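You operate a simulated robot arm through the tools that you are given. There is no shell and no other tool. Be economical: measure what you need, move in short steps, check, and stop when the job is done.

The job below is to be done with a simulated robot arm. You get a single attempt, and the scene is never put back.

Task
Switch the outlet off, shut its flap and put the fuse carton away.
Fine: the carton goes in the stand's drawer; shut it again.

It is judged by the outcome, as a careful person would: the job done as asked, and still so three seconds after it is handed in. It fails if anything else is knocked over, pushed out of place, dropped, spilled or broken.

Robot
A 7-joint arm with a two-finger parallel gripper on a trunk, on a base that drives. Base frame: it is fixed to the floor where the robot stands at the start and does not move with it; the origin is under the middle of the robot, x ahead of it, y to its left, z up. Readings come in mm, degrees, newtons and seconds.
With the tool pointing down near the work surface it reaches from about 360 to 740 mm from the robot's upright axis, wherever it stands. Its first joint turns from -143.0 to 143.0 degrees. Places, roughly: blue flap [600, 100, 800]; drawer of the isolator stand [700, 300, 700]; inside of the stand drawer [800, 300, 700]; lever of isolator one [800, 300, 1400]; lever of isolator three [800, -100, 1400]; lever of isolator two [800, 100, 1400]; lever with the black knob [600, -200, 700]; lock bar of isolator three [700, -200, 1400]; lock bar of isolator two [700, 100, 1400]; power lever with the green knob [600, 0, 700]; speed dial [700, -100, 700]. Payload 3 kg.
The TCP is the grasp point between the finger pads, 30 mm short of the fingertips. In the tool frame z runs along the fingers and y along their closing line. The gripper opens to 110 mm. The fingers are 20 mm wide and 10 mm thick; the gripper's body (48 by 112 mm) begins 55 mm behind the TCP.
Orientation is that of the tool frame in the base frame, as a unit quaternion [x, y, z, w]. With the fingers straight down and closing along the base's y, the tool's x points along the base's -x, its y along +y and its z along -z.

Tools
- The arm moves only by the tool servo_tool. Its argument "series" is a list of rows, each an object of numbers (a shift or turn left out is 0, a gripper value left out holds the last): "wx", "wy", "wz": the turn, a rotation vector about the tool's x, y, z in degrees; "x", "y", "z": the shift along the tool's x, y, z in mm; "grip": the gripper command, from -1 (shut) to 1 (fully open), values between in proportion. In form: [{"wx": .., "wy": .., "wz": .., "x": .., "y": .., "z": .., "grip": ..}, ...]. A call has 1 to 20 rows; each row shifts and turns the commanded pose from where the row before left it, along the tool's axes as they then stand. Rows are played at 5 a second. More than 50 mm and 8.6 degrees between two rows, or a gripper value outside its range, and nothing of the call is played. Where a pose cannot be reached the arm comes as near as it can. A force on the tool above 40 N (or 10 N above the force at the start of the call, whichever is more), or a blocked arm, ends the call early, and 0.2 s more pass. Each finger travels about 108 mm/s and halts on what it meets, pressing with about 40 N; the grip force reading is that of the motor and also rises with nothing between the fingers. The clock runs only during rows and for 0.2 s after the last one: add rows that do not move to give the fingers time. The reply holds the time, the measured pose of the TCP, the force on the tool along the base axes, the opening and the grip force, in the units named above and with some noise, with the torque about the TCP (base axes, N m) and any sound that the robot's microphone picked up.
- Cameras (640 x 400 px; columns grow to the right, rows downward): "scene" is now at [148.2, 0.6, 1630.9]; the picture's right is [0.02, -1.00, 0.00], its down [-0.84, -0.01, -0.55] and it looks along [0.55, 0.01, -0.84] (base axes); focal length 260 px, centre (320, 200). "wrist" rides on the gripper at [72, 17, -103] in the tool frame; the picture's right is [-0.23, 0.97, 0.00], its down [-0.76, -0.18, -0.62] and it looks along [-0.61, -0.14, 0.78] (tool axes); focal length 222 px, centre (320, 200). There is no depth. A picture from a camera that has moved, and an enlarged one, comes with that camera's place and axes in the base frame and with its lens.
- capture(camera): a new picture of that camera. No time passes.
- raise_lower(by): slides the trunk up (or, below 0, down) by that many mm; the arm and the scene camera ride with it, the base frame stays. It gives what a move gives, with no picture.
- base_move(legs): drives the robot by 1 to 6 legs, each [ahead, left, turn to the left] in mm, mm and degrees, along the robot's own axes; the way and the turn of a leg run together, so that a leg with both is an arc; at most 1500 mm and 180 degrees a leg. The arm and the cameras ride along, it lands a little off, and it stops where it bumps. It gives what a move gives.
- head_to(pan, tilt): turns the head with the scene camera to pan (to the left, within 86 degrees either way) and tilt (down, from -29 to 69), counted from straight ahead of the robot. It gives what a move gives.
- zoom(camera, box): a new picture of the part [left, top, right, bottom] of that camera's present view, enlarged. No time passes.
- job_done(): hands the job in; it is judged then, once.

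Work in short steps. Places have to be worked out from the pictures, the camera data and where the tool is seen: move nearer, look again, correct. Check each grasp and each placing, and mend what went wrong. You have 120 turns and 90 pictures in all, those below and enlarged ones among them. Open the gripper and draw the arm clear of the work before you hand the job in, unless the task says otherwise; then end with one line.

The tools are called after "Request:" as name(argument=value, ...) on one line, values as JSON. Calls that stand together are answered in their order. servo_tool: Moves the arm, as the interface text tells. Its arguments: {"type":"object","properties":{"series":{"type":"array","items":{"type":"object","properties":{"wx":{"type":"number"},"wy":{"type":"number"},"wz":{"type":"number"},"x":{"type":"number"},"y":{"type":"number"},"z":{"type":"number"},"grip":{"type":"number"}}}}},"required":["series"]} The other tools are called the same way: raise_lower (by) slides the trunk up or down; base_move (legs) drives the base; head_to (pan, tilt) turns the head that bears the scene camera; capture (camera) takes a picture; zoom (camera, box) takes an enlarged picture of a part of a camera's view; job_done () hands the job in.

At the start:

```text
time: 0.0
tcp_pos: [614.3, 147.4, 1017.9]
tcp_rot: [0.0, 1.0, -0.001, -0.001]
contact_force: [1.8, -0.2, -0.1]
moment: [0.01, 0.0, 0.01]
finger_gap: 109.9
grasp_force: 0.1
trunk travel left (down, up): [-766.0, 124.0]
robot x, y, heading: [-0.1, -0.4, 0.2]
head pan, tilt: [1.0, 56.8]
```

scene: 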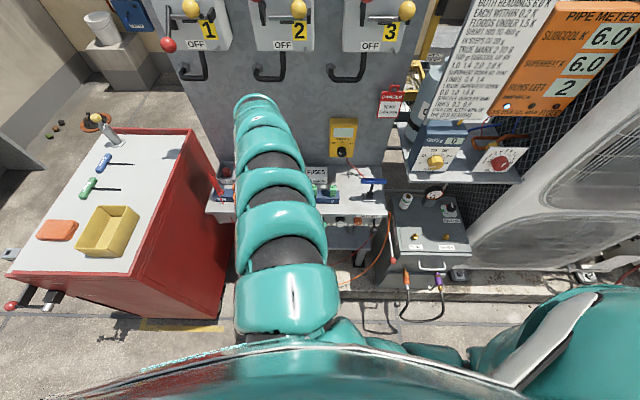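
wrist: 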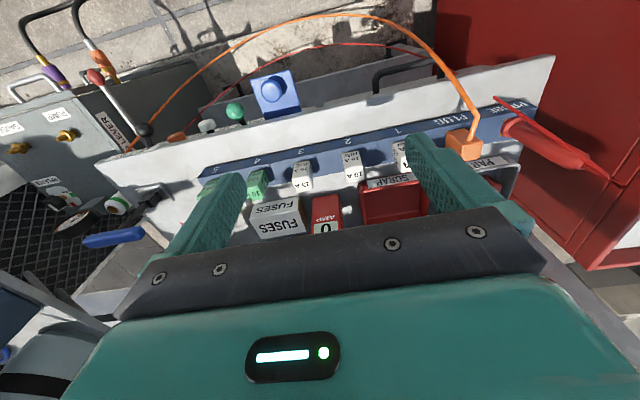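

The wrist view shows the stand's shelf with the fuse row, FUSES carton and a front panel with blue flap and green knob. I enlarge both views to get details.

Request:
zoom(camera="wrist", box=[80, 40, 400, 240])

Request:
zoom(camera="scene", box=[200, 120, 440, 270])

```text
2.00 times, centred on (240, 140) of wrist
camera zoom: at [541.3, 164.7, 1121.2], right [0.23, 0.97, 0.0], down [0.76, -0.18, 0.62], along [0.61, -0.14, -0.78], focal length 444 px, centre (480, 320)
```

zoom: 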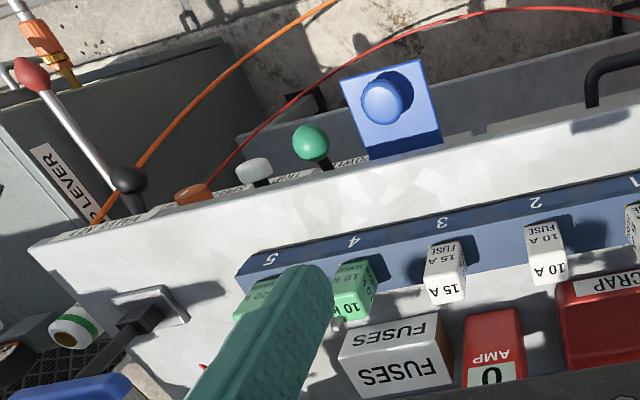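

```text
2.67 times, centred on (320, 195) of scene
camera zoom: at [148.2, 0.6, 1630.9], right [0.02, -1.0, 0.0], down [-0.84, -0.01, -0.55], along [0.55, 0.01, -0.84], focal length 694 px, centre (320, 213)
```

zoom: 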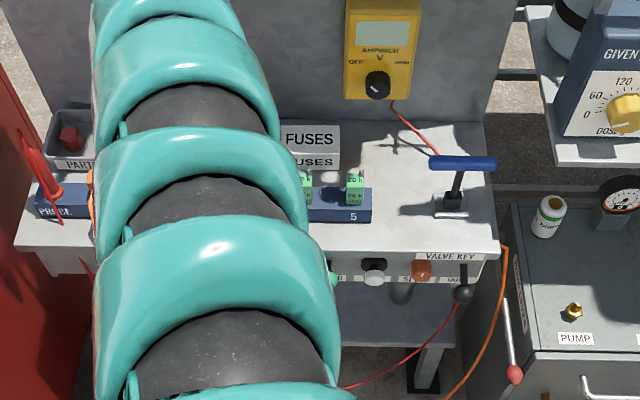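

The front panel (flap, knobs) needs a frontal look. I draw the arm back and tilt the tool forwards so the wrist camera looks at the panel.

Request:
servo_tool(series=[{"x": 45}, {"x": 45}, {"x": 45}, {"x": 45}, {"wy": -8}, {"wy": -8}, {"wy": -8}, {"wy": -8}, {"wy": -8}, {"wx": 0}])

Request:
capture(camera="wrist")

Request:
capture(camera="scene")

```text
time: 2.2
tcp_pos: [564.7, 287.4, 962.1]
tcp_rot: [0.0, 0.94, 0.0, 0.342]
contact_force: [-0.2, -0.1, -0.7]
moment: [0.01, 0.01, 0.01]
finger_gap: 110.0
grasp_force: 0.0
out of reach, approached as far as the arm can: row 1, 2, 3, 4, 5, 6, 7, 8, 9
trunk travel left (down, up): [-766.0, 124.0]
robot x, y, heading: [1.4, 0.3, -0.0]
head pan, tilt: [1.0, 56.8]
```

```text
85 pictures are left
camera wrist: at [442.9, 305.7, 996.1], right [0.17, 0.97, 0.14], down [0.18, -0.18, 0.97], along [0.97, -0.14, -0.21], focal length 222 px, centre (320, 200)
```

wrist: 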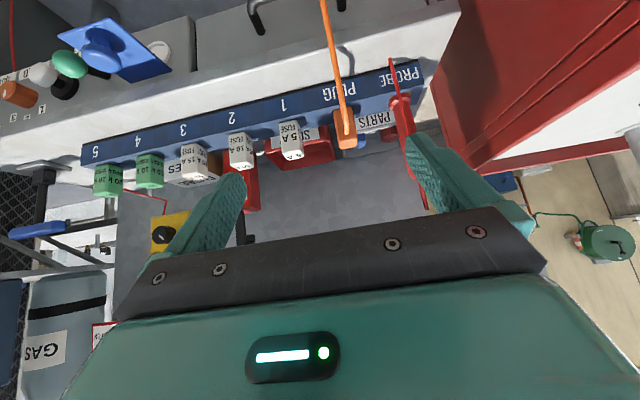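

```text
84 pictures are left
camera scene: at [148.5, 0.4, 1630.9], right [0.02, -1.0, 0.0], down [-0.84, -0.01, -0.55], along [0.55, 0.01, -0.84], focal length 260 px, centre (320, 200)
```

scene: 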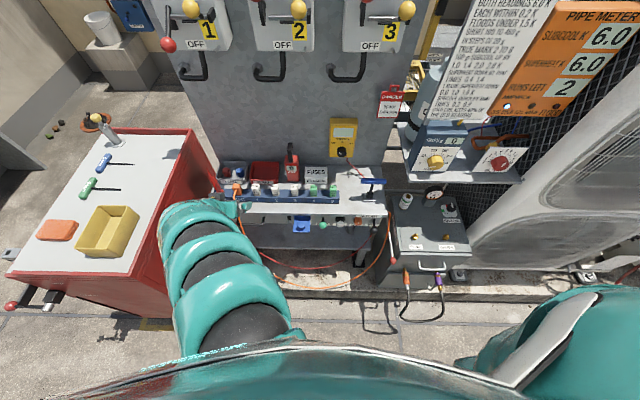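

The arm is now clear of the shelf in the scene view; I enlarge the panel and shelf.

Request:
zoom(camera="scene", box=[210, 150, 402, 270])

Request:
zoom(camera="wrist", box=[0, 0, 240, 150])

```text
3.33 times, centred on (306, 210) of scene
camera zoom: at [148.5, 0.4, 1630.9], right [0.02, -1.0, 0.0], down [-0.84, -0.01, -0.55], along [0.55, 0.01, -0.84], focal length 867 px, centre (367, 167)
```

zoom: 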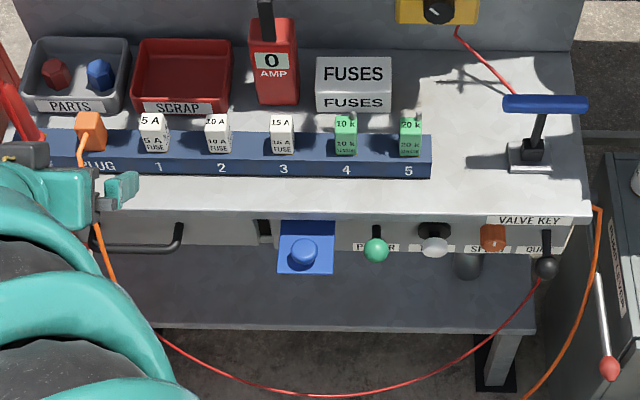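

```text
2.67 times, centred on (120, 75) of wrist
camera zoom: at [442.9, 305.7, 996.1], right [0.17, 0.97, 0.14], down [0.18, -0.18, 0.97], along [0.97, -0.14, -0.21], focal length 592 px, centre (853, 533)
```

zoom: 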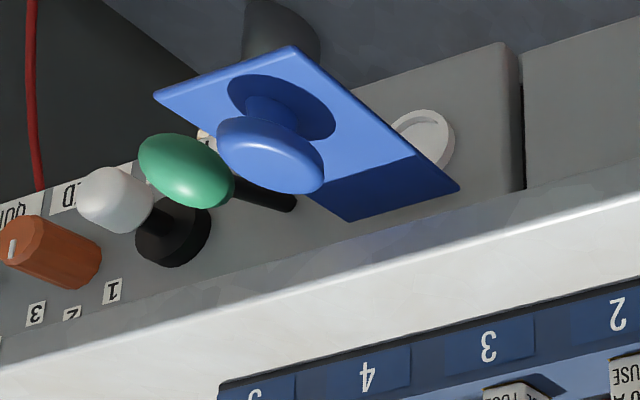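

Triangulated: flap knob about (598, 80, 773), green knob about (622, 0, 734). I back the base off a bit for room to look at the panel frontally.

Request:
base_move(legs=[[-200, 0, 0]])

Request:
servo_tool(series=[{"y": -45}, {"y": -45}, {"y": -45}, {"y": -45}, {"y": -40}, {"wx": 0}])

Request:
capture(camera="wrist")

```text
time: 3.8
tcp_pos: [362.1, 288.6, 964.7]
tcp_rot: [-0.001, 0.94, -0.001, 0.34]
contact_force: [-0.5, 0.1, 0.2]
moment: [0.0, 0.0, -0.02]
finger_gap: 110.0
grasp_force: 0.1
trunk travel left (down, up): [-766.0, 124.0]
robot x, y, heading: [-197.8, -1.1, 0.2]
head pan, tilt: [1.0, 56.8]
```

```text
time: 5.2
tcp_pos: [451.6, 178.3, 924.0]
tcp_rot: [-0.001, 0.94, -0.001, 0.341]
contact_force: [-0.6, -0.4, 0.2]
moment: [0.01, 0.01, 0.0]
finger_gap: 109.9
grasp_force: 0.1
out of reach, approached as far as the arm can: row 1, 2, 3, 4, 5
trunk travel left (down, up): [-766.0, 124.0]
robot x, y, heading: [-198.0, -0.6, 0.1]
head pan, tilt: [1.0, 56.8]
```

```text
81 pictures are left
camera wrist: at [329.8, 195.7, 958.6], right [0.17, 0.97, 0.14], down [0.19, -0.17, 0.97], along [0.97, -0.14, -0.21], focal length 222 px, centre (320, 200)
```

wrist: 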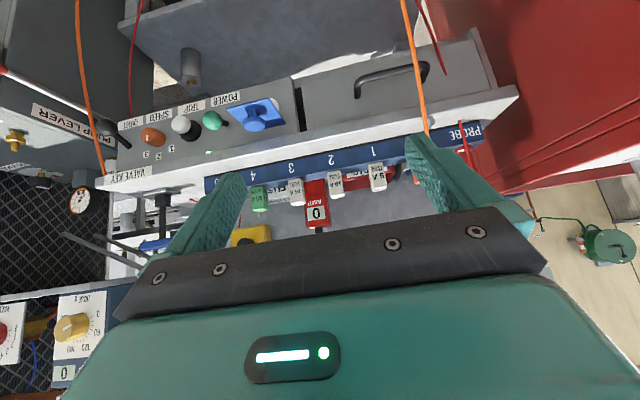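

The panel is now visible with its labels; I enlarge it.

Request:
zoom(camera="wrist", box=[80, 60, 320, 210])

Request:
zoom(camera="wrist", box=[160, 80, 288, 160])

```text
2.67 times, centred on (200, 135) of wrist
camera zoom: at [329.8, 195.7, 958.6], right [0.17, 0.97, 0.14], down [0.19, -0.17, 0.97], along [0.97, -0.14, -0.21], focal length 592 px, centre (640, 373)
```

zoom: 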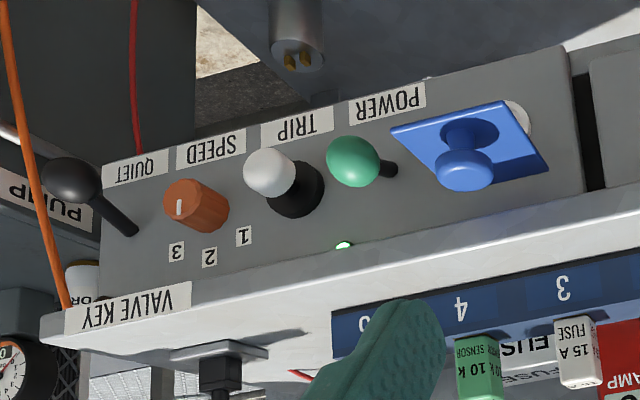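

```text
5.00 times, centred on (224, 120) of wrist
camera zoom: at [329.8, 195.7, 958.6], right [0.17, 0.97, 0.14], down [0.19, -0.17, 0.97], along [0.97, -0.14, -0.21], focal length 1111 px, centre (800, 600)
```

zoom: 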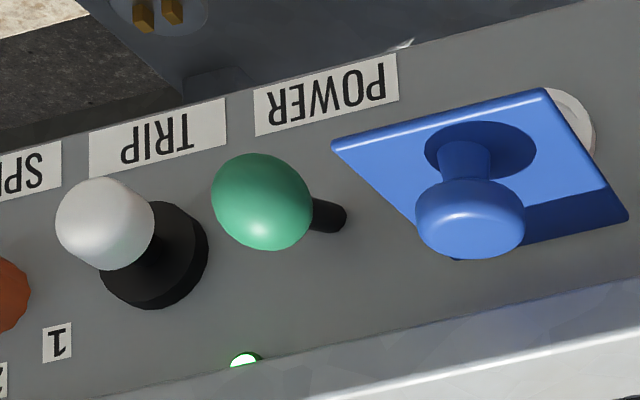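

The lit LED sits above the POWER (green) lever, and the flap plate is horizontal at z≈750 hinged at its panel edge, with the socket below, so it folds down. I move in front of the lever for a closer look, closing the fingers.

Request:
servo_tool(series=[{"y": -45, "z": 25, "x": -6, "grip": -1}, {"y": -45, "z": 27, "x": -7}, {"y": -45, "z": 27, "x": -7}, {"y": -43, "z": 26, "x": -7}, {"wx": 0}, {"wx": 0}])

Request:
capture(camera="wrist")

```text
refused: row 1 steps farther than a row can; nothing moved
```

```text
78 pictures are left
camera wrist: at [329.8, 195.7, 958.6], right [0.17, 0.97, 0.14], down [0.19, -0.17, 0.97], along [0.97, -0.14, -0.21], focal length 222 px, centre (320, 200)
```

wrist: 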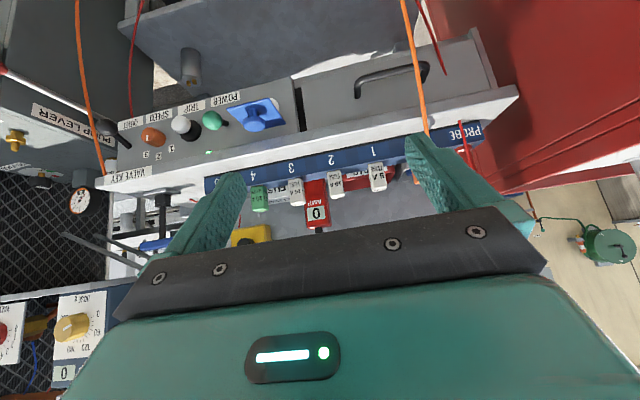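

The steps were over 50 mm; same move in smaller rows.

Request:
servo_tool(series=[{"y": -35, "z": 20, "x": -5, "grip": -1}, {"y": -36, "z": 21, "x": -5}, {"y": -36, "z": 21, "x": -5}, {"y": -36, "z": 21, "x": -6}, {"y": -35, "z": 21, "x": -6}, {"wx": 0}, {"wx": 0}])

Request:
capture(camera="wrist")

```text
time: 6.8
tcp_pos: [544.0, 3.8, 862.7]
tcp_rot: [0.0, 0.94, -0.001, 0.341]
contact_force: [0.3, 0.5, -0.1]
moment: [-0.02, 0.02, 0.01]
finger_gap: 0.0
grasp_force: 37.5
out of reach, approached as far as the arm can: row 1
trunk travel left (down, up): [-766.0, 124.0]
robot x, y, heading: [-198.4, -2.0, 0.3]
head pan, tilt: [1.0, 56.8]
```

```text
77 pictures are left
camera wrist: at [422.5, 19.6, 895.8], right [0.17, 0.97, 0.14], down [0.19, -0.18, 0.97], along [0.97, -0.14, -0.21], focal length 222 px, centre (320, 200)
```

wrist: 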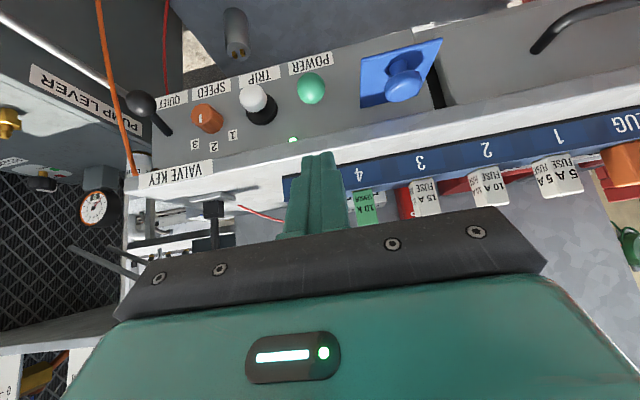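

Request:
zoom(camera="wrist", box=[240, 40, 400, 140])

Request:
zoom(camera="scene", box=[280, 100, 376, 160])

```text
4.00 times, centred on (320, 90) of wrist
camera zoom: at [422.5, 19.6, 895.8], right [0.17, 0.97, 0.14], down [0.19, -0.18, 0.97], along [0.97, -0.14, -0.21], focal length 888 px, centre (320, 640)
```

zoom: 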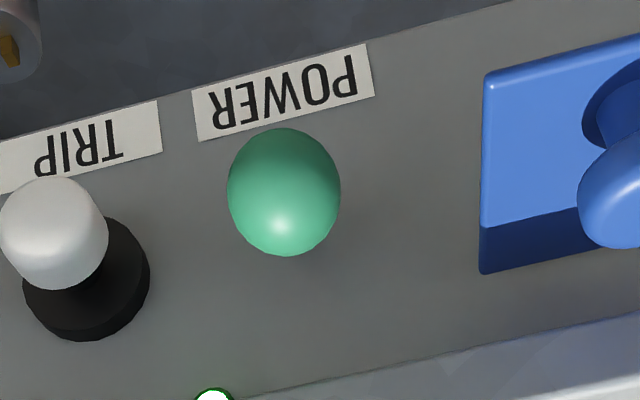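

```text
6.67 times, centred on (328, 130) of scene
camera zoom: at [-52.4, 0.2, 1630.9], right [0.02, -1.0, 0.0], down [-0.84, -0.02, -0.55], along [0.55, 0.01, -0.84], focal length 1735 px, centre (267, 667)
```

zoom: 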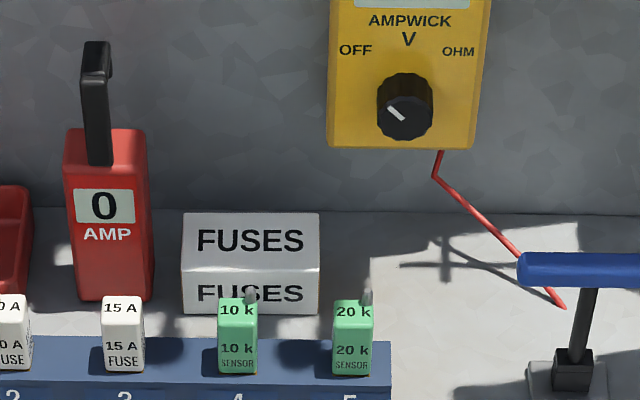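

The knob hides its stalk from this higher viewpoint, so the lever points out and up (LED on). I bring the closed fingertips just over the knob, then press down in small steps.

Request:
servo_tool(series=[{"x": 3, "z": 32, "y": -1}, {"x": 3, "z": 32, "y": -2}, {"x": 3, "z": 32, "y": -2}, {"wx": 0}])

Request:
zoom(camera="wrist", box=[200, 20, 440, 170])

```text
time: 7.8
tcp_pos: [599.3, 0.6, 783.8]
tcp_rot: [-0.002, 0.94, -0.001, 0.341]
contact_force: [-1.3, -0.5, 0.7]
moment: [0.02, -0.01, -0.02]
finger_gap: 0.0
grasp_force: 37.7
trunk travel left (down, up): [-766.0, 124.0]
robot x, y, heading: [-198.1, -4.8, 0.1]
head pan, tilt: [1.0, 56.8]
```

```text
2.67 times, centred on (320, 95) of wrist
camera zoom: at [476.8, 17.0, 817.0], right [0.17, 0.97, 0.14], down [0.18, -0.17, 0.97], along [0.97, -0.14, -0.21], focal length 592 px, centre (320, 480)
```

zoom: 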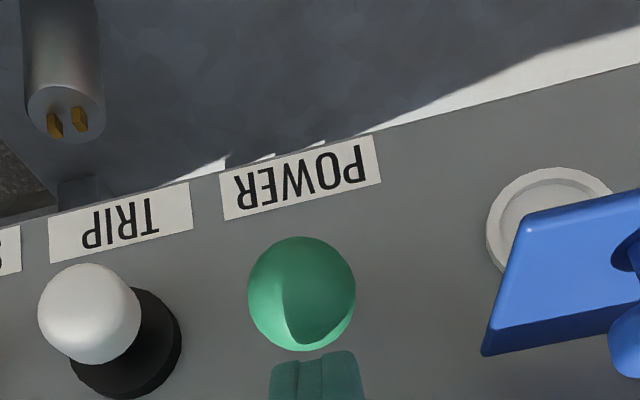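

Fingertips are right above the knob. Pressing down 45 mm in steps.

Request:
servo_tool(series=[{"x": 6.4, "z": 7.7, "y": -1}, {"x": 6.4, "z": 7.7}, {"x": 6.4, "z": 7.7}, {"x": 6.4, "z": 7.7}, {"x": 3.2, "z": 3.8}, {"wx": 0}])

Request:
zoom(camera="wrist", box=[200, 20, 440, 170])

```text
time: 9.2
tcp_pos: [594.9, -0.1, 740.0]
tcp_rot: [-0.001, 0.94, -0.001, 0.342]
contact_force: [0.3, 1.3, -0.3]
moment: [0.01, -0.02, 0.01]
finger_gap: 0.0
grasp_force: 37.7
out of reach, approached as far as the arm can: row 4, 5
trunk travel left (down, up): [-766.0, 124.0]
robot x, y, heading: [-200.4, -1.6, 0.0]
head pan, tilt: [1.0, 56.8]
```

```text
2.67 times, centred on (320, 95) of wrist
camera zoom: at [473.2, 16.3, 774.5], right [0.17, 0.97, 0.14], down [0.19, -0.18, 0.97], along [0.97, -0.14, -0.21], focal length 592 px, centre (320, 480)
```

zoom: 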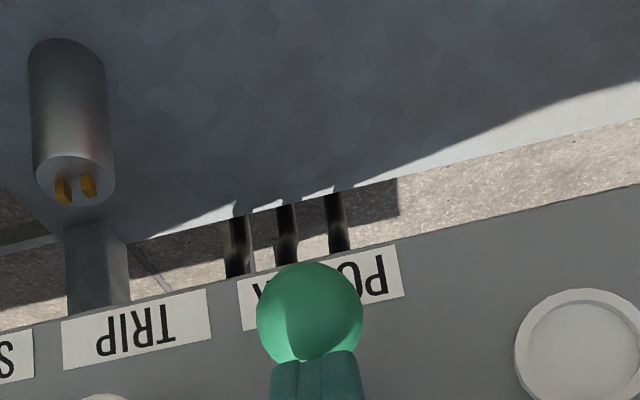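

The lever swung down with the tips. I back off to see the LED and the lever.

Request:
servo_tool(series=[{"x": -6, "z": -15}, {"x": -6, "z": -30}, {"x": -6, "z": -30}, {"x": -6, "z": -30}, {"wx": 0}])

Request:
capture(camera="wrist")

Request:
zoom(camera="wrist", box=[200, 40, 440, 190])

```text
time: 9.8
tcp_pos: [565.7, 36.5, 769.9]
tcp_rot: [-0.037, 0.939, -0.007, 0.341]
contact_force: [-1.3, -3.0, 0.7]
moment: [-0.01, -0.01, -0.06]
finger_gap: 0.0
grasp_force: 37.6
trunk travel left (down, up): [-766.0, 124.0]
robot x, y, heading: [-202.7, -2.9, 0.3]
head pan, tilt: [1.0, 56.8]
stopped in row 2: the force on the tool passed its limit at 57 N (the readings are from after the stop); the commanded pose is now the measured one
```

```text
72 pictures are left
camera wrist: at [441.8, 46.2, 802.5], right [0.11, 0.99, 0.11], down [0.2, -0.13, 0.97], along [0.97, -0.08, -0.21], focal length 222 px, centre (320, 200)
```

wrist: 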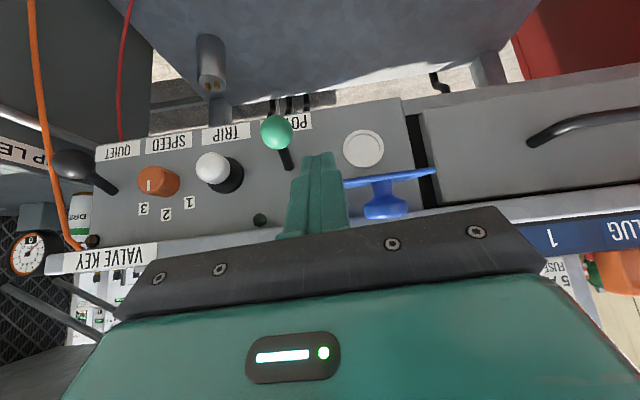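

```text
2.67 times, centred on (320, 115) of wrist
camera zoom: at [441.8, 46.2, 802.5], right [0.11, 0.99, 0.11], down [0.2, -0.13, 0.97], along [0.97, -0.08, -0.21], focal length 592 px, centre (320, 427)
```

zoom: 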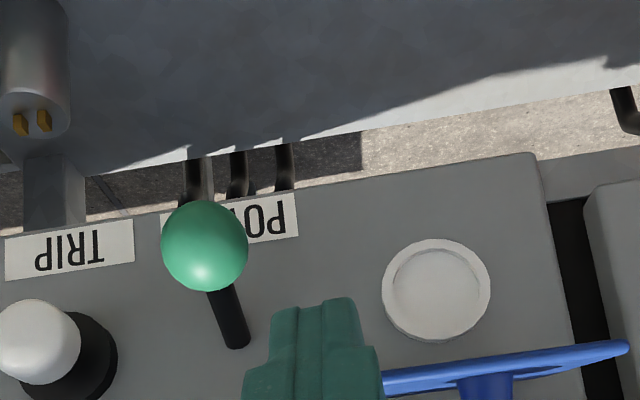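

The LED is now dark and the lever points down: the outlet is off. The arm swerved at its reach limit and touched the flap's right edge (flap still open). I move off it sideways, then up and back.

Request:
servo_tool(series=[{"y": -10}, {"y": -15}, {"x": -20, "z": -20}, {"x": -25, "z": -25}, {"x": -25, "z": -25}, {"wx": 0}])

Request:
capture(camera="wrist")

```text
time: 11.2
tcp_pos: [575.2, 15.6, 868.9]
tcp_rot: [-0.039, 0.94, -0.006, 0.34]
contact_force: [0.1, -0.7, 0.7]
moment: [0.0, -0.03, -0.01]
finger_gap: 0.2
grasp_force: 37.7
trunk travel left (down, up): [-766.0, 124.0]
robot x, y, heading: [-202.5, 1.5, 0.1]
head pan, tilt: [1.0, 56.8]
```

```text
70 pictures are left
camera wrist: at [453.2, 25.1, 902.6], right [0.11, 0.99, 0.11], down [0.2, -0.13, 0.97], along [0.97, -0.08, -0.21], focal length 222 px, centre (320, 200)
```

wrist: 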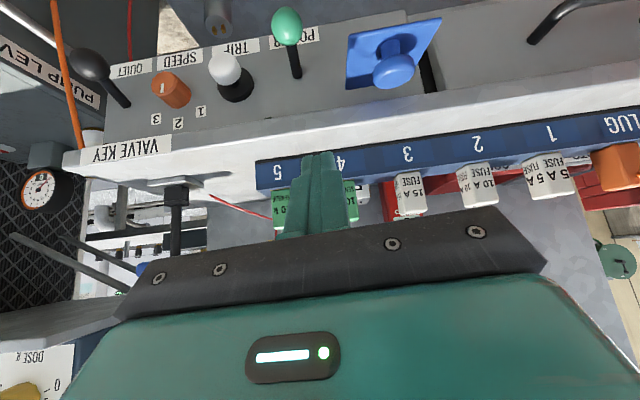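

Now I pull the arm back 110 mm, straighten its roll, and drive the base forward by as much so that the panel lies well within reach.

Request:
servo_tool(series=[{"wz": 4.6}, {"x": 28, "z": -23.4}, {"x": 28, "z": -23.4}, {"x": 28, "z": -23.4}, {"wx": 0}])

Request:
base_move(legs=[[110, 0, 0]])

Request:
capture(camera="wrist")

```text
time: 12.4
tcp_pos: [466.4, 14.9, 868.2]
tcp_rot: [-0.002, 0.94, 0.009, 0.34]
contact_force: [0.1, 0.0, -1.4]
moment: [0.01, -0.01, 0.02]
finger_gap: 0.0
grasp_force: 37.2
trunk travel left (down, up): [-766.0, 124.0]
robot x, y, heading: [-201.1, -0.6, -0.0]
head pan, tilt: [1.0, 56.8]
```

```text
time: 13.6
tcp_pos: [580.2, 11.5, 866.1]
tcp_rot: [0.0, 0.941, 0.008, 0.339]
contact_force: [-0.2, -0.3, 0.3]
moment: [0.01, 0.03, -0.06]
finger_gap: 0.0
grasp_force: 38.3
trunk travel left (down, up): [-766.0, 124.0]
robot x, y, heading: [-90.7, -1.0, -0.4]
head pan, tilt: [1.0, 56.8]
```

```text
69 pictures are left
camera wrist: at [456.9, 28.6, 901.8], right [0.17, 0.97, 0.16], down [0.19, -0.19, 0.96], along [0.97, -0.13, -0.22], focal length 222 px, centre (320, 200)
```

wrist: 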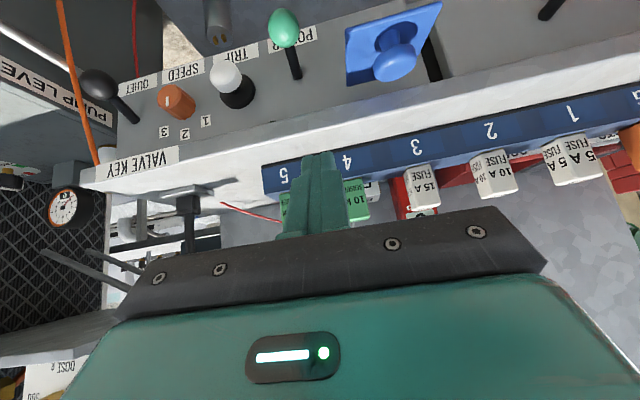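

Next: over to above the flap's knob, then press down in steps.

Request:
servo_tool(series=[{"y": 33}, {"y": 33}, {"x": 9, "z": 11}, {"x": 9, "z": 11}, {"x": 9, "z": 11}, {"wx": 0}])

Request:
zoom(camera="wrist", box=[200, 0, 440, 150])

```text
time: 15.0
tcp_pos: [579.1, 78.8, 826.4]
tcp_rot: [0.0, 0.94, 0.008, 0.341]
contact_force: [-0.2, -0.4, 0.0]
moment: [-0.02, 0.06, 0.01]
finger_gap: 0.0
grasp_force: 38.1
trunk travel left (down, up): [-766.0, 124.0]
robot x, y, heading: [-86.8, -0.8, 0.0]
head pan, tilt: [1.0, 56.8]
```

```text
2.67 times, centred on (320, 75) of wrist
camera zoom: at [456.7, 95.0, 860.9], right [0.17, 0.97, 0.16], down [0.19, -0.19, 0.96], along [0.97, -0.13, -0.21], focal length 592 px, centre (320, 533)
```

zoom: 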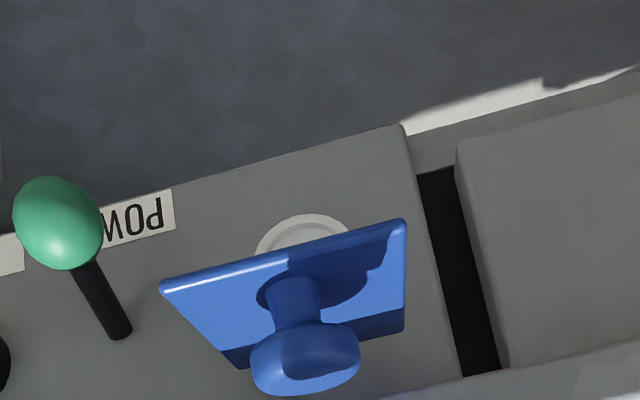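

Aligned with the knob. Pressing down about 60 mm.

Request:
servo_tool(series=[{"x": 6.4, "z": 7.7}, {"x": 6.4, "z": 7.7}, {"x": 6.4, "z": 7.7}, {"x": 6.4, "z": 7.7}, {"x": 6.4, "z": 7.7}, {"x": 6.4, "z": 7.7}, {"wx": 0}])

Request:
zoom(camera="wrist", box=[200, 0, 440, 150])

```text
time: 16.6
tcp_pos: [578.2, 80.3, 767.2]
tcp_rot: [0.0, 0.94, 0.008, 0.341]
contact_force: [0.8, -0.5, 0.1]
moment: [-0.02, 0.03, -0.02]
finger_gap: 0.0
grasp_force: 37.7
trunk travel left (down, up): [-766.0, 124.0]
robot x, y, heading: [-90.9, -3.7, -0.2]
head pan, tilt: [1.0, 56.8]
```

```text
2.67 times, centred on (320, 75) of wrist
camera zoom: at [455.7, 96.2, 801.3], right [0.17, 0.97, 0.16], down [0.19, -0.19, 0.96], along [0.97, -0.13, -0.21], focal length 592 px, centre (320, 533)
```

zoom: 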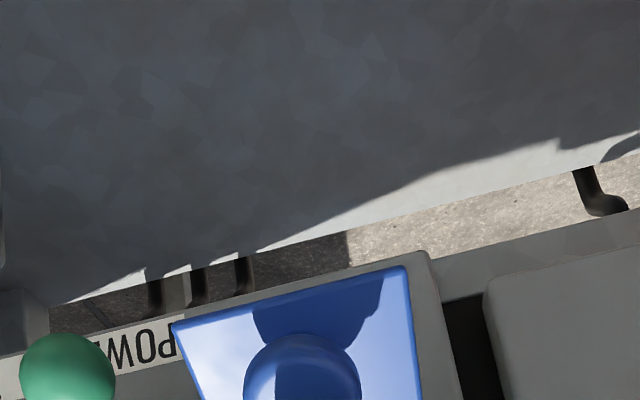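

The flap is about two-thirds down. I go on along the arc, down and inward.

Request:
servo_tool(series=[{"x": 1.5, "z": 14.3}, {"x": 1.5, "z": 14.3}, {"x": -2.3, "z": 9.7}, {"x": -4.6, "z": 3.8}, {"wx": 0}])

Request:
zoom(camera="wrist", box=[200, 0, 440, 150])

```text
time: 17.8
tcp_pos: [607.4, 79.9, 737.2]
tcp_rot: [0.0, 0.94, 0.008, 0.341]
contact_force: [-0.6, 0.6, -0.1]
moment: [0.04, 0.01, 0.04]
finger_gap: 0.0
grasp_force: 37.3
trunk travel left (down, up): [-766.0, 124.0]
robot x, y, heading: [-85.7, -1.3, -0.3]
head pan, tilt: [1.0, 56.8]
```

```text
2.67 times, centred on (320, 75) of wrist
camera zoom: at [485.7, 96.8, 771.1], right [0.17, 0.97, 0.16], down [0.19, -0.19, 0.96], along [0.97, -0.13, -0.21], focal length 592 px, centre (320, 533)
```

zoom: 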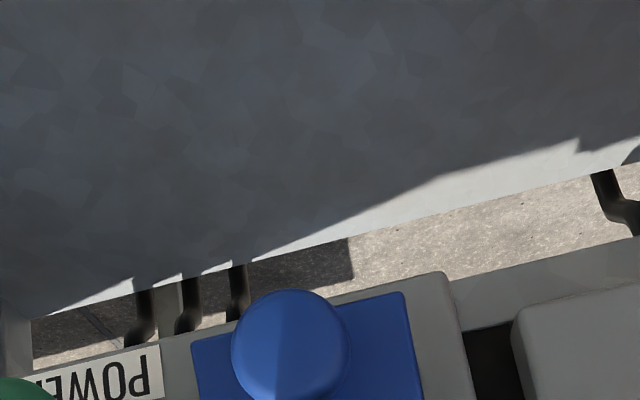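

It looks almost shut. I back off straight out and check from a distance.

Request:
servo_tool(series=[{"x": -20, "z": -25}, {"x": -15, "z": -30}, {"x": 10, "z": -35}, {"x": 10, "z": -35}, {"wx": 0}])

Request:
zoom(camera="wrist", box=[160, 0, 480, 200])

```text
time: 19.0
tcp_pos: [537.9, 79.6, 845.8]
tcp_rot: [-0.001, 0.94, 0.008, 0.34]
contact_force: [-0.2, 0.6, 0.2]
moment: [0.0, 0.0, 0.0]
finger_gap: 0.0
grasp_force: 37.3
trunk travel left (down, up): [-766.0, 124.0]
robot x, y, heading: [-89.3, 0.3, -0.2]
head pan, tilt: [1.0, 56.8]
```

```text
2.00 times, centred on (320, 100) of wrist
camera zoom: at [415.8, 95.9, 879.4], right [0.17, 0.97, 0.16], down [0.19, -0.19, 0.96], along [0.97, -0.13, -0.21], focal length 444 px, centre (320, 400)
```

zoom: 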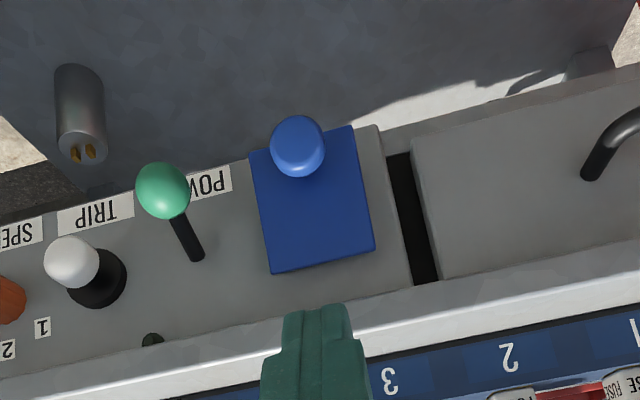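

The flap looks shut or within a few degrees. To be certain I press its knob straight toward the panel until contact.

Request:
servo_tool(series=[{"x": 12, "z": 31}, {"x": 12, "z": 31}, {"x": 12, "z": 31}, {"x": 11, "z": 30}, {"wx": 0}, {"x": -3.8, "z": 3.2}, {"x": -3.8, "z": 3.2}, {"x": -3.8, "z": 3.2}, {"wx": 0}])

Request:
servo_tool(series=[{"x": -3.8, "z": 3.2}, {"wx": 0}])

```text
time: 21.0
tcp_pos: [597.2, 81.0, 718.1]
tcp_rot: [0.0, 0.94, 0.009, 0.341]
contact_force: [0.5, -0.4, -0.2]
moment: [-0.02, 0.0, 0.0]
finger_gap: 0.1
grasp_force: 37.8
trunk travel left (down, up): [-766.0, 124.0]
robot x, y, heading: [-92.1, -3.8, 0.2]
head pan, tilt: [1.0, 56.8]
```

```text
time: 21.6
tcp_pos: [602.5, 80.6, 718.6]
tcp_rot: [-0.001, 0.94, 0.009, 0.342]
contact_force: [-0.2, -0.6, 3.6]
moment: [0.0, -0.08, -0.02]
finger_gap: 0.0
grasp_force: 37.6
trunk travel left (down, up): [-766.0, 124.0]
robot x, y, heading: [-88.6, 0.5, -0.3]
head pan, tilt: [1.0, 56.8]
```

Request:
zoom(camera="wrist", box=[200, 0, 440, 150])

```text
2.67 times, centred on (320, 75) of wrist
camera zoom: at [480.4, 97.3, 752.5], right [0.17, 0.97, 0.16], down [0.18, -0.19, 0.96], along [0.97, -0.13, -0.21], focal length 592 px, centre (320, 533)
```

zoom: 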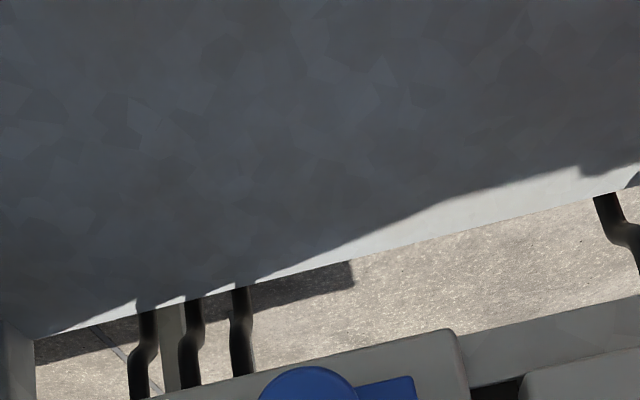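

Light contact has begun; I press a little further in.

Request:
servo_tool(series=[{"x": -2.3, "z": 1.9}, {"x": -2.3, "z": 1.9}, {"x": -2.3, "z": 1.9}, {"wx": 0}])

Request:
servo_tool(series=[{"x": 20, "z": -20}, {"x": 0, "z": -35}, {"x": -10, "z": -35}, {"x": -10, "z": -35}, {"x": -10, "z": -35}, {"wx": 0}])

Request:
zoom(camera="wrist", box=[160, 0, 480, 200])

```text
time: 22.4
tcp_pos: [603.1, 81.4, 720.0]
tcp_rot: [0.0, 0.941, 0.009, 0.339]
contact_force: [-23.0, -7.9, 27.5]
moment: [-0.27, -0.2, -0.19]
finger_gap: 0.3
grasp_force: 37.6
trunk travel left (down, up): [-766.0, 124.0]
robot x, y, heading: [-92.0, 1.2, -0.4]
head pan, tilt: [1.0, 56.8]
stopped in row 3: the force on the tool passed its limit at 43 N (the readings are from after the stop); the commanded pose is now the measured one
```

```text
time: 23.8
tcp_pos: [512.2, 78.2, 846.1]
tcp_rot: [-0.002, 0.942, 0.008, 0.336]
contact_force: [0.0, -0.2, 0.2]
moment: [-0.03, -0.01, -0.06]
finger_gap: 0.0
grasp_force: 37.6
trunk travel left (down, up): [-766.0, 124.0]
robot x, y, heading: [-91.4, 0.2, -0.0]
head pan, tilt: [1.0, 56.8]
```

```text
2.00 times, centred on (320, 100) of wrist
camera zoom: at [390.4, 94.1, 881.0], right [0.17, 0.97, 0.16], down [0.19, -0.19, 0.96], along [0.97, -0.13, -0.22], focal length 444 px, centre (320, 400)
```

zoom: 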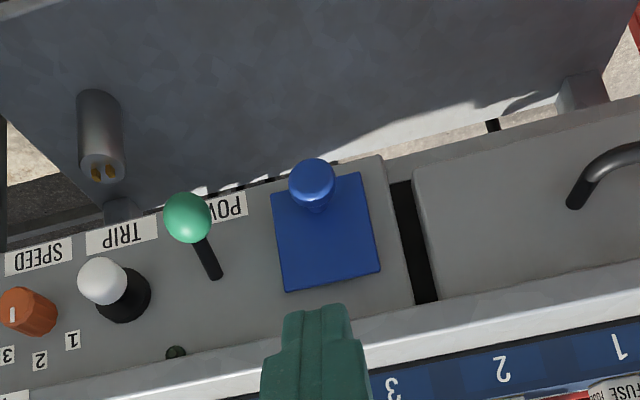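

Power is off and the flap sits flush. Now I look at the drawer and the cables before it.

Request:
servo_tool(series=[{"y": 40}, {"y": 40}, {"y": 40}, {"y": 30}, {"wx": 0}])

Request:
capture(camera="wrist")

Request:
capture(camera="scene")

```text
time: 25.0
tcp_pos: [512.8, 227.9, 847.8]
tcp_rot: [0.0, 0.941, 0.008, 0.338]
contact_force: [0.2, -1.2, 0.1]
moment: [0.03, -0.01, 0.01]
finger_gap: 0.0
grasp_force: 37.6
trunk travel left (down, up): [-766.0, 124.0]
robot x, y, heading: [-90.6, -1.0, -0.3]
head pan, tilt: [1.0, 56.8]
```

```text
62 pictures are left
camera wrist: at [391.3, 244.2, 882.4], right [0.17, 0.97, 0.16], down [0.19, -0.19, 0.96], along [0.97, -0.13, -0.22], focal length 222 px, centre (320, 200)
```

wrist: 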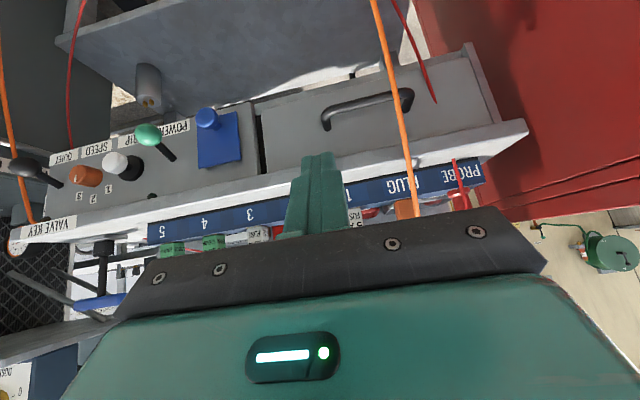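

```text
61 pictures are left
camera scene: at [58.1, -0.6, 1630.9], right [0.01, -1.0, 0.0], down [-0.84, -0.01, -0.55], along [0.55, 0.01, -0.84], focal length 260 px, centre (320, 200)
```

scene: 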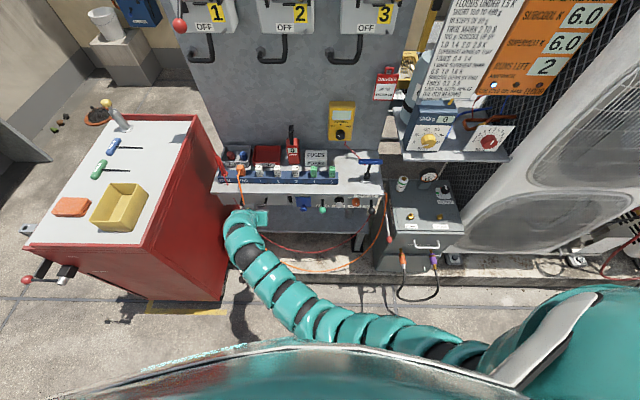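

Request:
zoom(camera="wrist", box=[250, 20, 506, 180])

Request:
zoom(camera="scene", box=[200, 120, 392, 240])

```text
2.50 times, centred on (378, 100) of wrist
camera zoom: at [391.3, 244.2, 882.4], right [0.17, 0.97, 0.16], down [0.19, -0.19, 0.96], along [0.97, -0.13, -0.22], focal length 555 px, centre (175, 450)
```

zoom: 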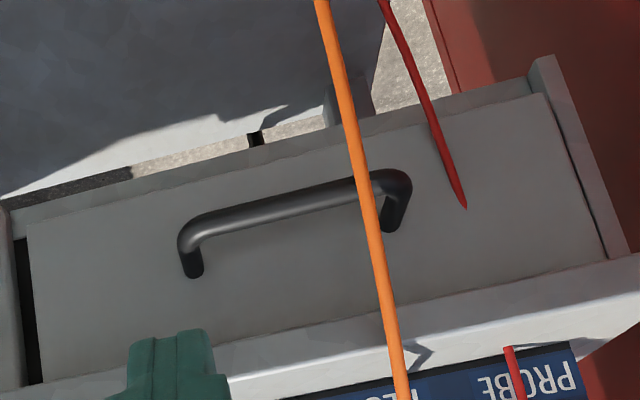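

```text
3.33 times, centred on (296, 180) of scene
camera zoom: at [58.1, -0.6, 1630.9], right [0.01, -1.0, 0.0], down [-0.84, -0.01, -0.55], along [0.55, 0.01, -0.84], focal length 867 px, centre (400, 267)
```

zoom: 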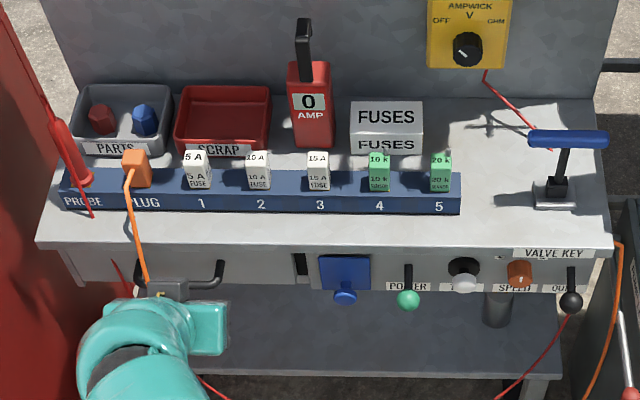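

Handle bar: about x=647, z=716, y 233…337; the drawer front is near x=683, set back under the shelf. I turn the tool horizontal with the fingers closing vertically to grasp the bar right of the orange cable.

Request:
servo_tool(series=[{"wy": -8.4}, {"wy": -8.4}, {"wy": -8.4}, {"wy": -8.4}, {"wy": -8.4}, {"wy": -8.2}, {"wx": 0}])

Request:
servo_tool(series=[{"wz": -8.2}, {"wz": -8.2}, {"wz": -8.2}, {"wz": -8.2}, {"wz": -8.2}, {"wz": -8.2}, {"wz": -8.2}, {"wz": -8.2}, {"wz": -8.2}, {"wz": -8.2}, {"wz": -8, "grip": -0.3}, {"wx": 0}, {"wx": 0}])

Request:
capture(camera="wrist")

```text
time: 26.6
tcp_pos: [511.4, 229.1, 846.4]
tcp_rot: [0.002, 0.709, 0.009, 0.705]
contact_force: [0.1, 0.3, 0.5]
moment: [0.0, -0.01, -0.01]
finger_gap: 0.0
grasp_force: 38.0
trunk travel left (down, up): [-766.0, 124.0]
robot x, y, heading: [-91.3, 1.1, -0.1]
head pan, tilt: [1.0, 56.8]
```

```text
time: 29.4
tcp_pos: [512.7, 229.0, 847.0]
tcp_rot: [-0.5, 0.504, -0.493, 0.503]
contact_force: [0.0, 0.1, 0.2]
moment: [-0.03, 0.02, -0.03]
finger_gap: 38.6
grasp_force: 0.0
trunk travel left (down, up): [-766.0, 124.0]
robot x, y, heading: [-90.1, 0.6, 0.1]
head pan, tilt: [1.0, 56.8]
```

```text
58 pictures are left
camera wrist: at [408.1, 156.8, 830.2], right [-0.01, 0.24, -0.97], down [-0.63, 0.76, 0.19], along [0.78, 0.61, 0.14], focal length 222 px, centre (320, 200)
```

wrist: 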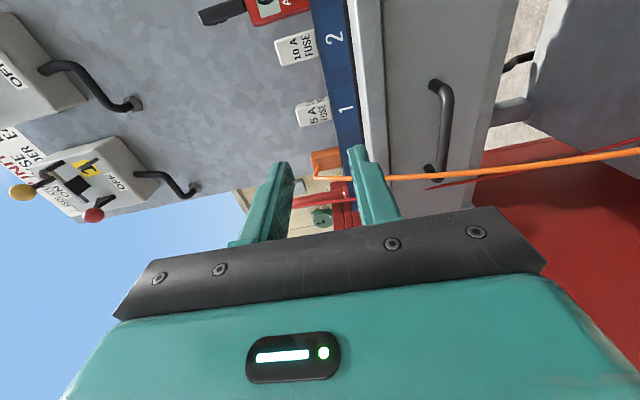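

The pose is reachable. I lower the trunk 130 mm, bringing the tool to the handle's height while still in front of it.

Request:
raise_lower(by=-130)

Request:
capture(camera="wrist")

```text
time: 30.9
tcp_pos: [511.1, 228.3, 716.0]
tcp_rot: [-0.499, 0.504, -0.494, 0.503]
contact_force: [0.6, -0.4, -0.6]
moment: [0.01, -0.01, -0.02]
finger_gap: 38.5
grasp_force: 0.0
trunk travel left (down, up): [-636.0, 254.0]
robot x, y, heading: [-89.4, -1.7, -0.2]
head pan, tilt: [1.0, 56.8]
```

```text
57 pictures are left
camera wrist: at [408.1, 156.8, 700.2], right [-0.01, 0.24, -0.97], down [-0.63, 0.76, 0.19], along [0.78, 0.61, 0.15], focal length 222 px, centre (320, 200)
```

wrist: 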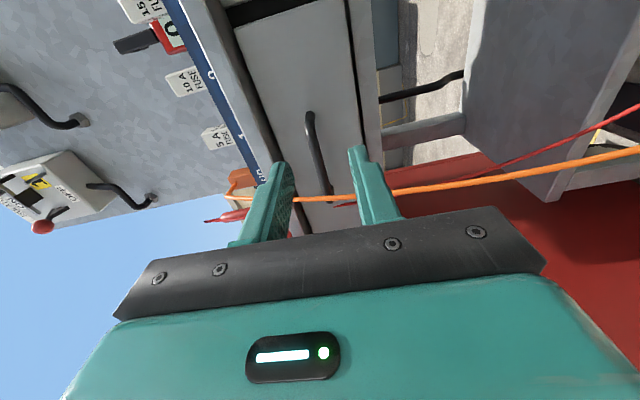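

The bar appears at about z≈722, a little uncertain in x (630–650). I move to just before it and look again.

Request:
servo_tool(series=[{"x": -21, "z": 25, "y": -3}, {"x": -21, "z": 25, "y": -3}, {"z": 22}, {"wx": 0}])

Request:
capture(camera="wrist")

Request:
zoom(camera="scene", box=[200, 120, 392, 240])

```text
time: 31.9
tcp_pos: [568.0, 254.9, 747.5]
tcp_rot: [-0.499, 0.504, -0.494, 0.503]
contact_force: [-0.5, -0.9, -0.4]
moment: [0.02, 0.0, 0.0]
finger_gap: 38.6
grasp_force: 0.1
out of reach, approached as far as the arm can: row 1, 2, 3
trunk travel left (down, up): [-636.0, 254.0]
robot x, y, heading: [-87.2, -0.9, -0.1]
head pan, tilt: [1.0, 56.8]
```

```text
56 pictures are left
camera wrist: at [464.2, 182.3, 730.9], right [-0.01, 0.24, -0.97], down [-0.63, 0.76, 0.19], along [0.78, 0.61, 0.14], focal length 222 px, centre (320, 200)
```

wrist: 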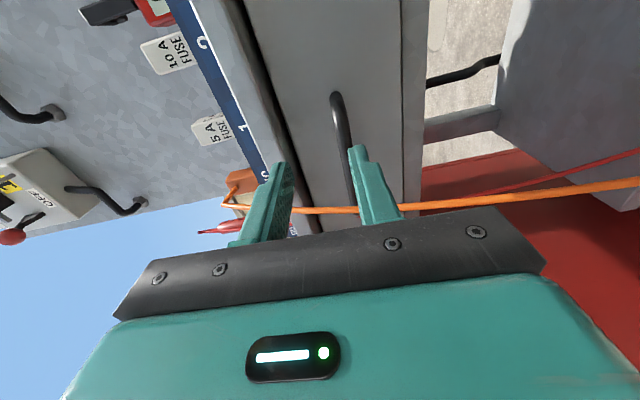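

```text
3.33 times, centred on (296, 180) of scene
camera zoom: at [58.8, -0.3, 1500.9], right [0.01, -1.0, 0.0], down [-0.84, -0.01, -0.55], along [0.55, 0.01, -0.84], focal length 867 px, centre (400, 267)
```

zoom: 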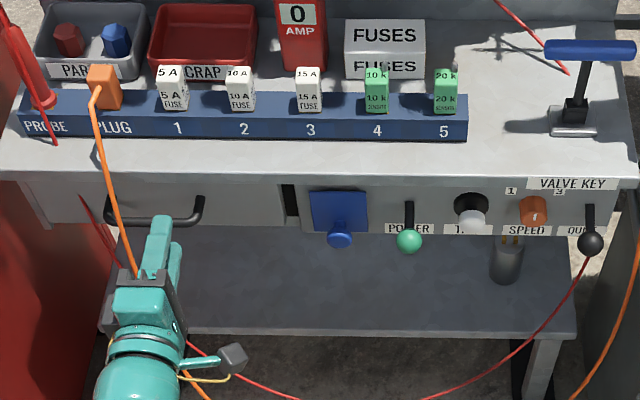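

The arm is at its reach limit. Handle refined to (648, 231–335, 727). I pull the tool back, then drive the base forward.

Request:
servo_tool(series=[{"z": -40}, {"z": -40}, {"z": -30}, {"y": 10}, {"y": 10}, {"wx": 0}])

Request:
base_move(legs=[[120, 0, 0]])

Request:
capture(camera="wrist")

```text
time: 33.3
tcp_pos: [456.4, 254.9, 728.0]
tcp_rot: [-0.5, 0.505, -0.493, 0.503]
contact_force: [0.5, -0.1, 0.0]
moment: [-0.01, -0.02, -0.01]
finger_gap: 38.4
grasp_force: 0.0
trunk travel left (down, up): [-636.0, 254.0]
robot x, y, heading: [-89.4, -1.8, -0.1]
head pan, tilt: [1.0, 56.8]
```

```text
time: 34.6
tcp_pos: [577.0, 253.3, 728.1]
tcp_rot: [-0.499, 0.504, -0.494, 0.503]
contact_force: [0.7, 0.4, -0.3]
moment: [0.02, -0.02, 0.02]
finger_gap: 38.8
grasp_force: 0.1
trunk travel left (down, up): [-636.0, 254.0]
robot x, y, heading: [31.2, 1.7, -0.5]
head pan, tilt: [1.0, 56.8]
```

```text
54 pictures are left
camera wrist: at [473.8, 181.0, 710.8], right [-0.01, 0.24, -0.97], down [-0.62, 0.76, 0.19], along [0.78, 0.61, 0.14], focal length 222 px, centre (320, 200)
```

wrist: 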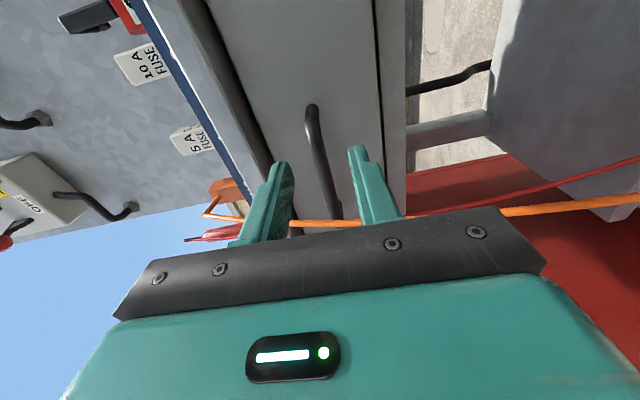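

The bar sits midway between the fingers. I advance 58 mm and close.

Request:
servo_tool(series=[{"z": 20, "x": -5}, {"z": 20, "x": -5}, {"z": 18}, {"wx": 0}])

Request:
servo_tool(series=[{"grip": -1}, {"wx": 0}, {"wx": 0}, {"wx": 0}])

Request:
capture(camera="wrist")

```text
time: 35.5
tcp_pos: [626.8, 263.0, 726.4]
tcp_rot: [-0.501, 0.503, -0.493, 0.503]
contact_force: [-22.2, -8.7, 5.8]
moment: [0.0, -0.65, -0.45]
finger_gap: 41.6
grasp_force: 2.0
trunk travel left (down, up): [-636.0, 254.0]
robot x, y, heading: [26.4, -2.8, -0.2]
head pan, tilt: [1.0, 56.8]
stopped in row 4: the force on the tool passed its limit at 51 N (the readings are from after the stop); the commanded pose is now the measured one
```

```text
time: 35.8
tcp_pos: [625.3, 264.5, 727.6]
tcp_rot: [-0.5, 0.502, -0.494, 0.504]
contact_force: [-12.0, -1.3, -1.0]
moment: [-0.65, -0.38, -1.3]
finger_gap: 10.8
grasp_force: 36.4
trunk travel left (down, up): [-636.0, 254.0]
robot x, y, heading: [28.2, -0.1, 0.0]
head pan, tilt: [1.0, 56.8]
stopped in row 1: the force on the tool passed its limit at 49 N (the readings are from after the stop); the commanded pose is now the measured one
```

```text
53 pictures are left
camera wrist: at [523.7, 191.5, 711.1], right [-0.01, 0.24, -0.97], down [-0.63, 0.76, 0.19], along [0.78, 0.61, 0.15], focal length 222 px, centre (320, 200)
```

wrist: 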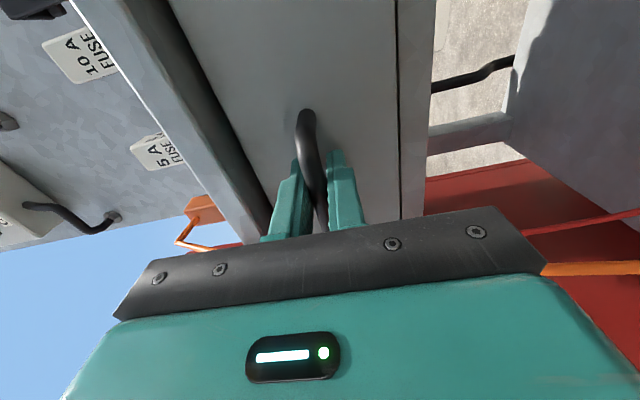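

The bar is gripped (gap 10.8 mm). I draw the drawer out in small steps.

Request:
servo_tool(series=[{"z": -5}, {"z": -8}, {"z": -10}, {"z": -12}, {"z": -12}, {"wx": 0}])

Request:
zoom(camera="scene", box=[200, 80, 392, 200])

```text
time: 37.2
tcp_pos: [584.5, 265.5, 728.9]
tcp_rot: [-0.5, 0.503, -0.494, 0.503]
contact_force: [0.5, -1.6, -1.4]
moment: [-0.57, -0.08, 0.89]
finger_gap: 10.6
grasp_force: 44.3
trunk travel left (down, up): [-636.0, 254.0]
robot x, y, heading: [24.0, -4.2, -0.2]
head pan, tilt: [1.0, 56.8]
```

```text
3.33 times, centred on (296, 140) of scene
camera zoom: at [176.5, -1.5, 1500.8], right [0.01, -1.0, 0.0], down [-0.84, -0.01, -0.55], along [0.55, 0.01, -0.84], focal length 867 px, centre (400, 400)
```

zoom: 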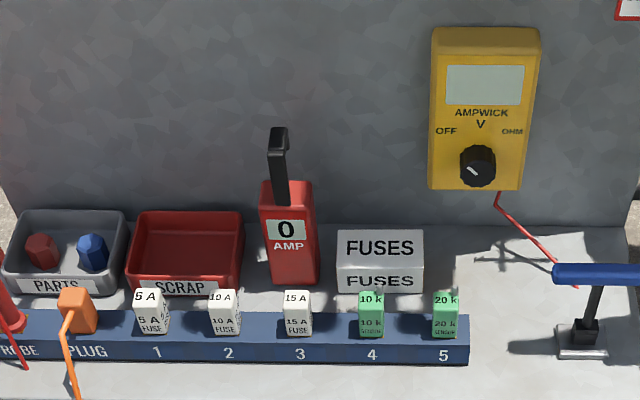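

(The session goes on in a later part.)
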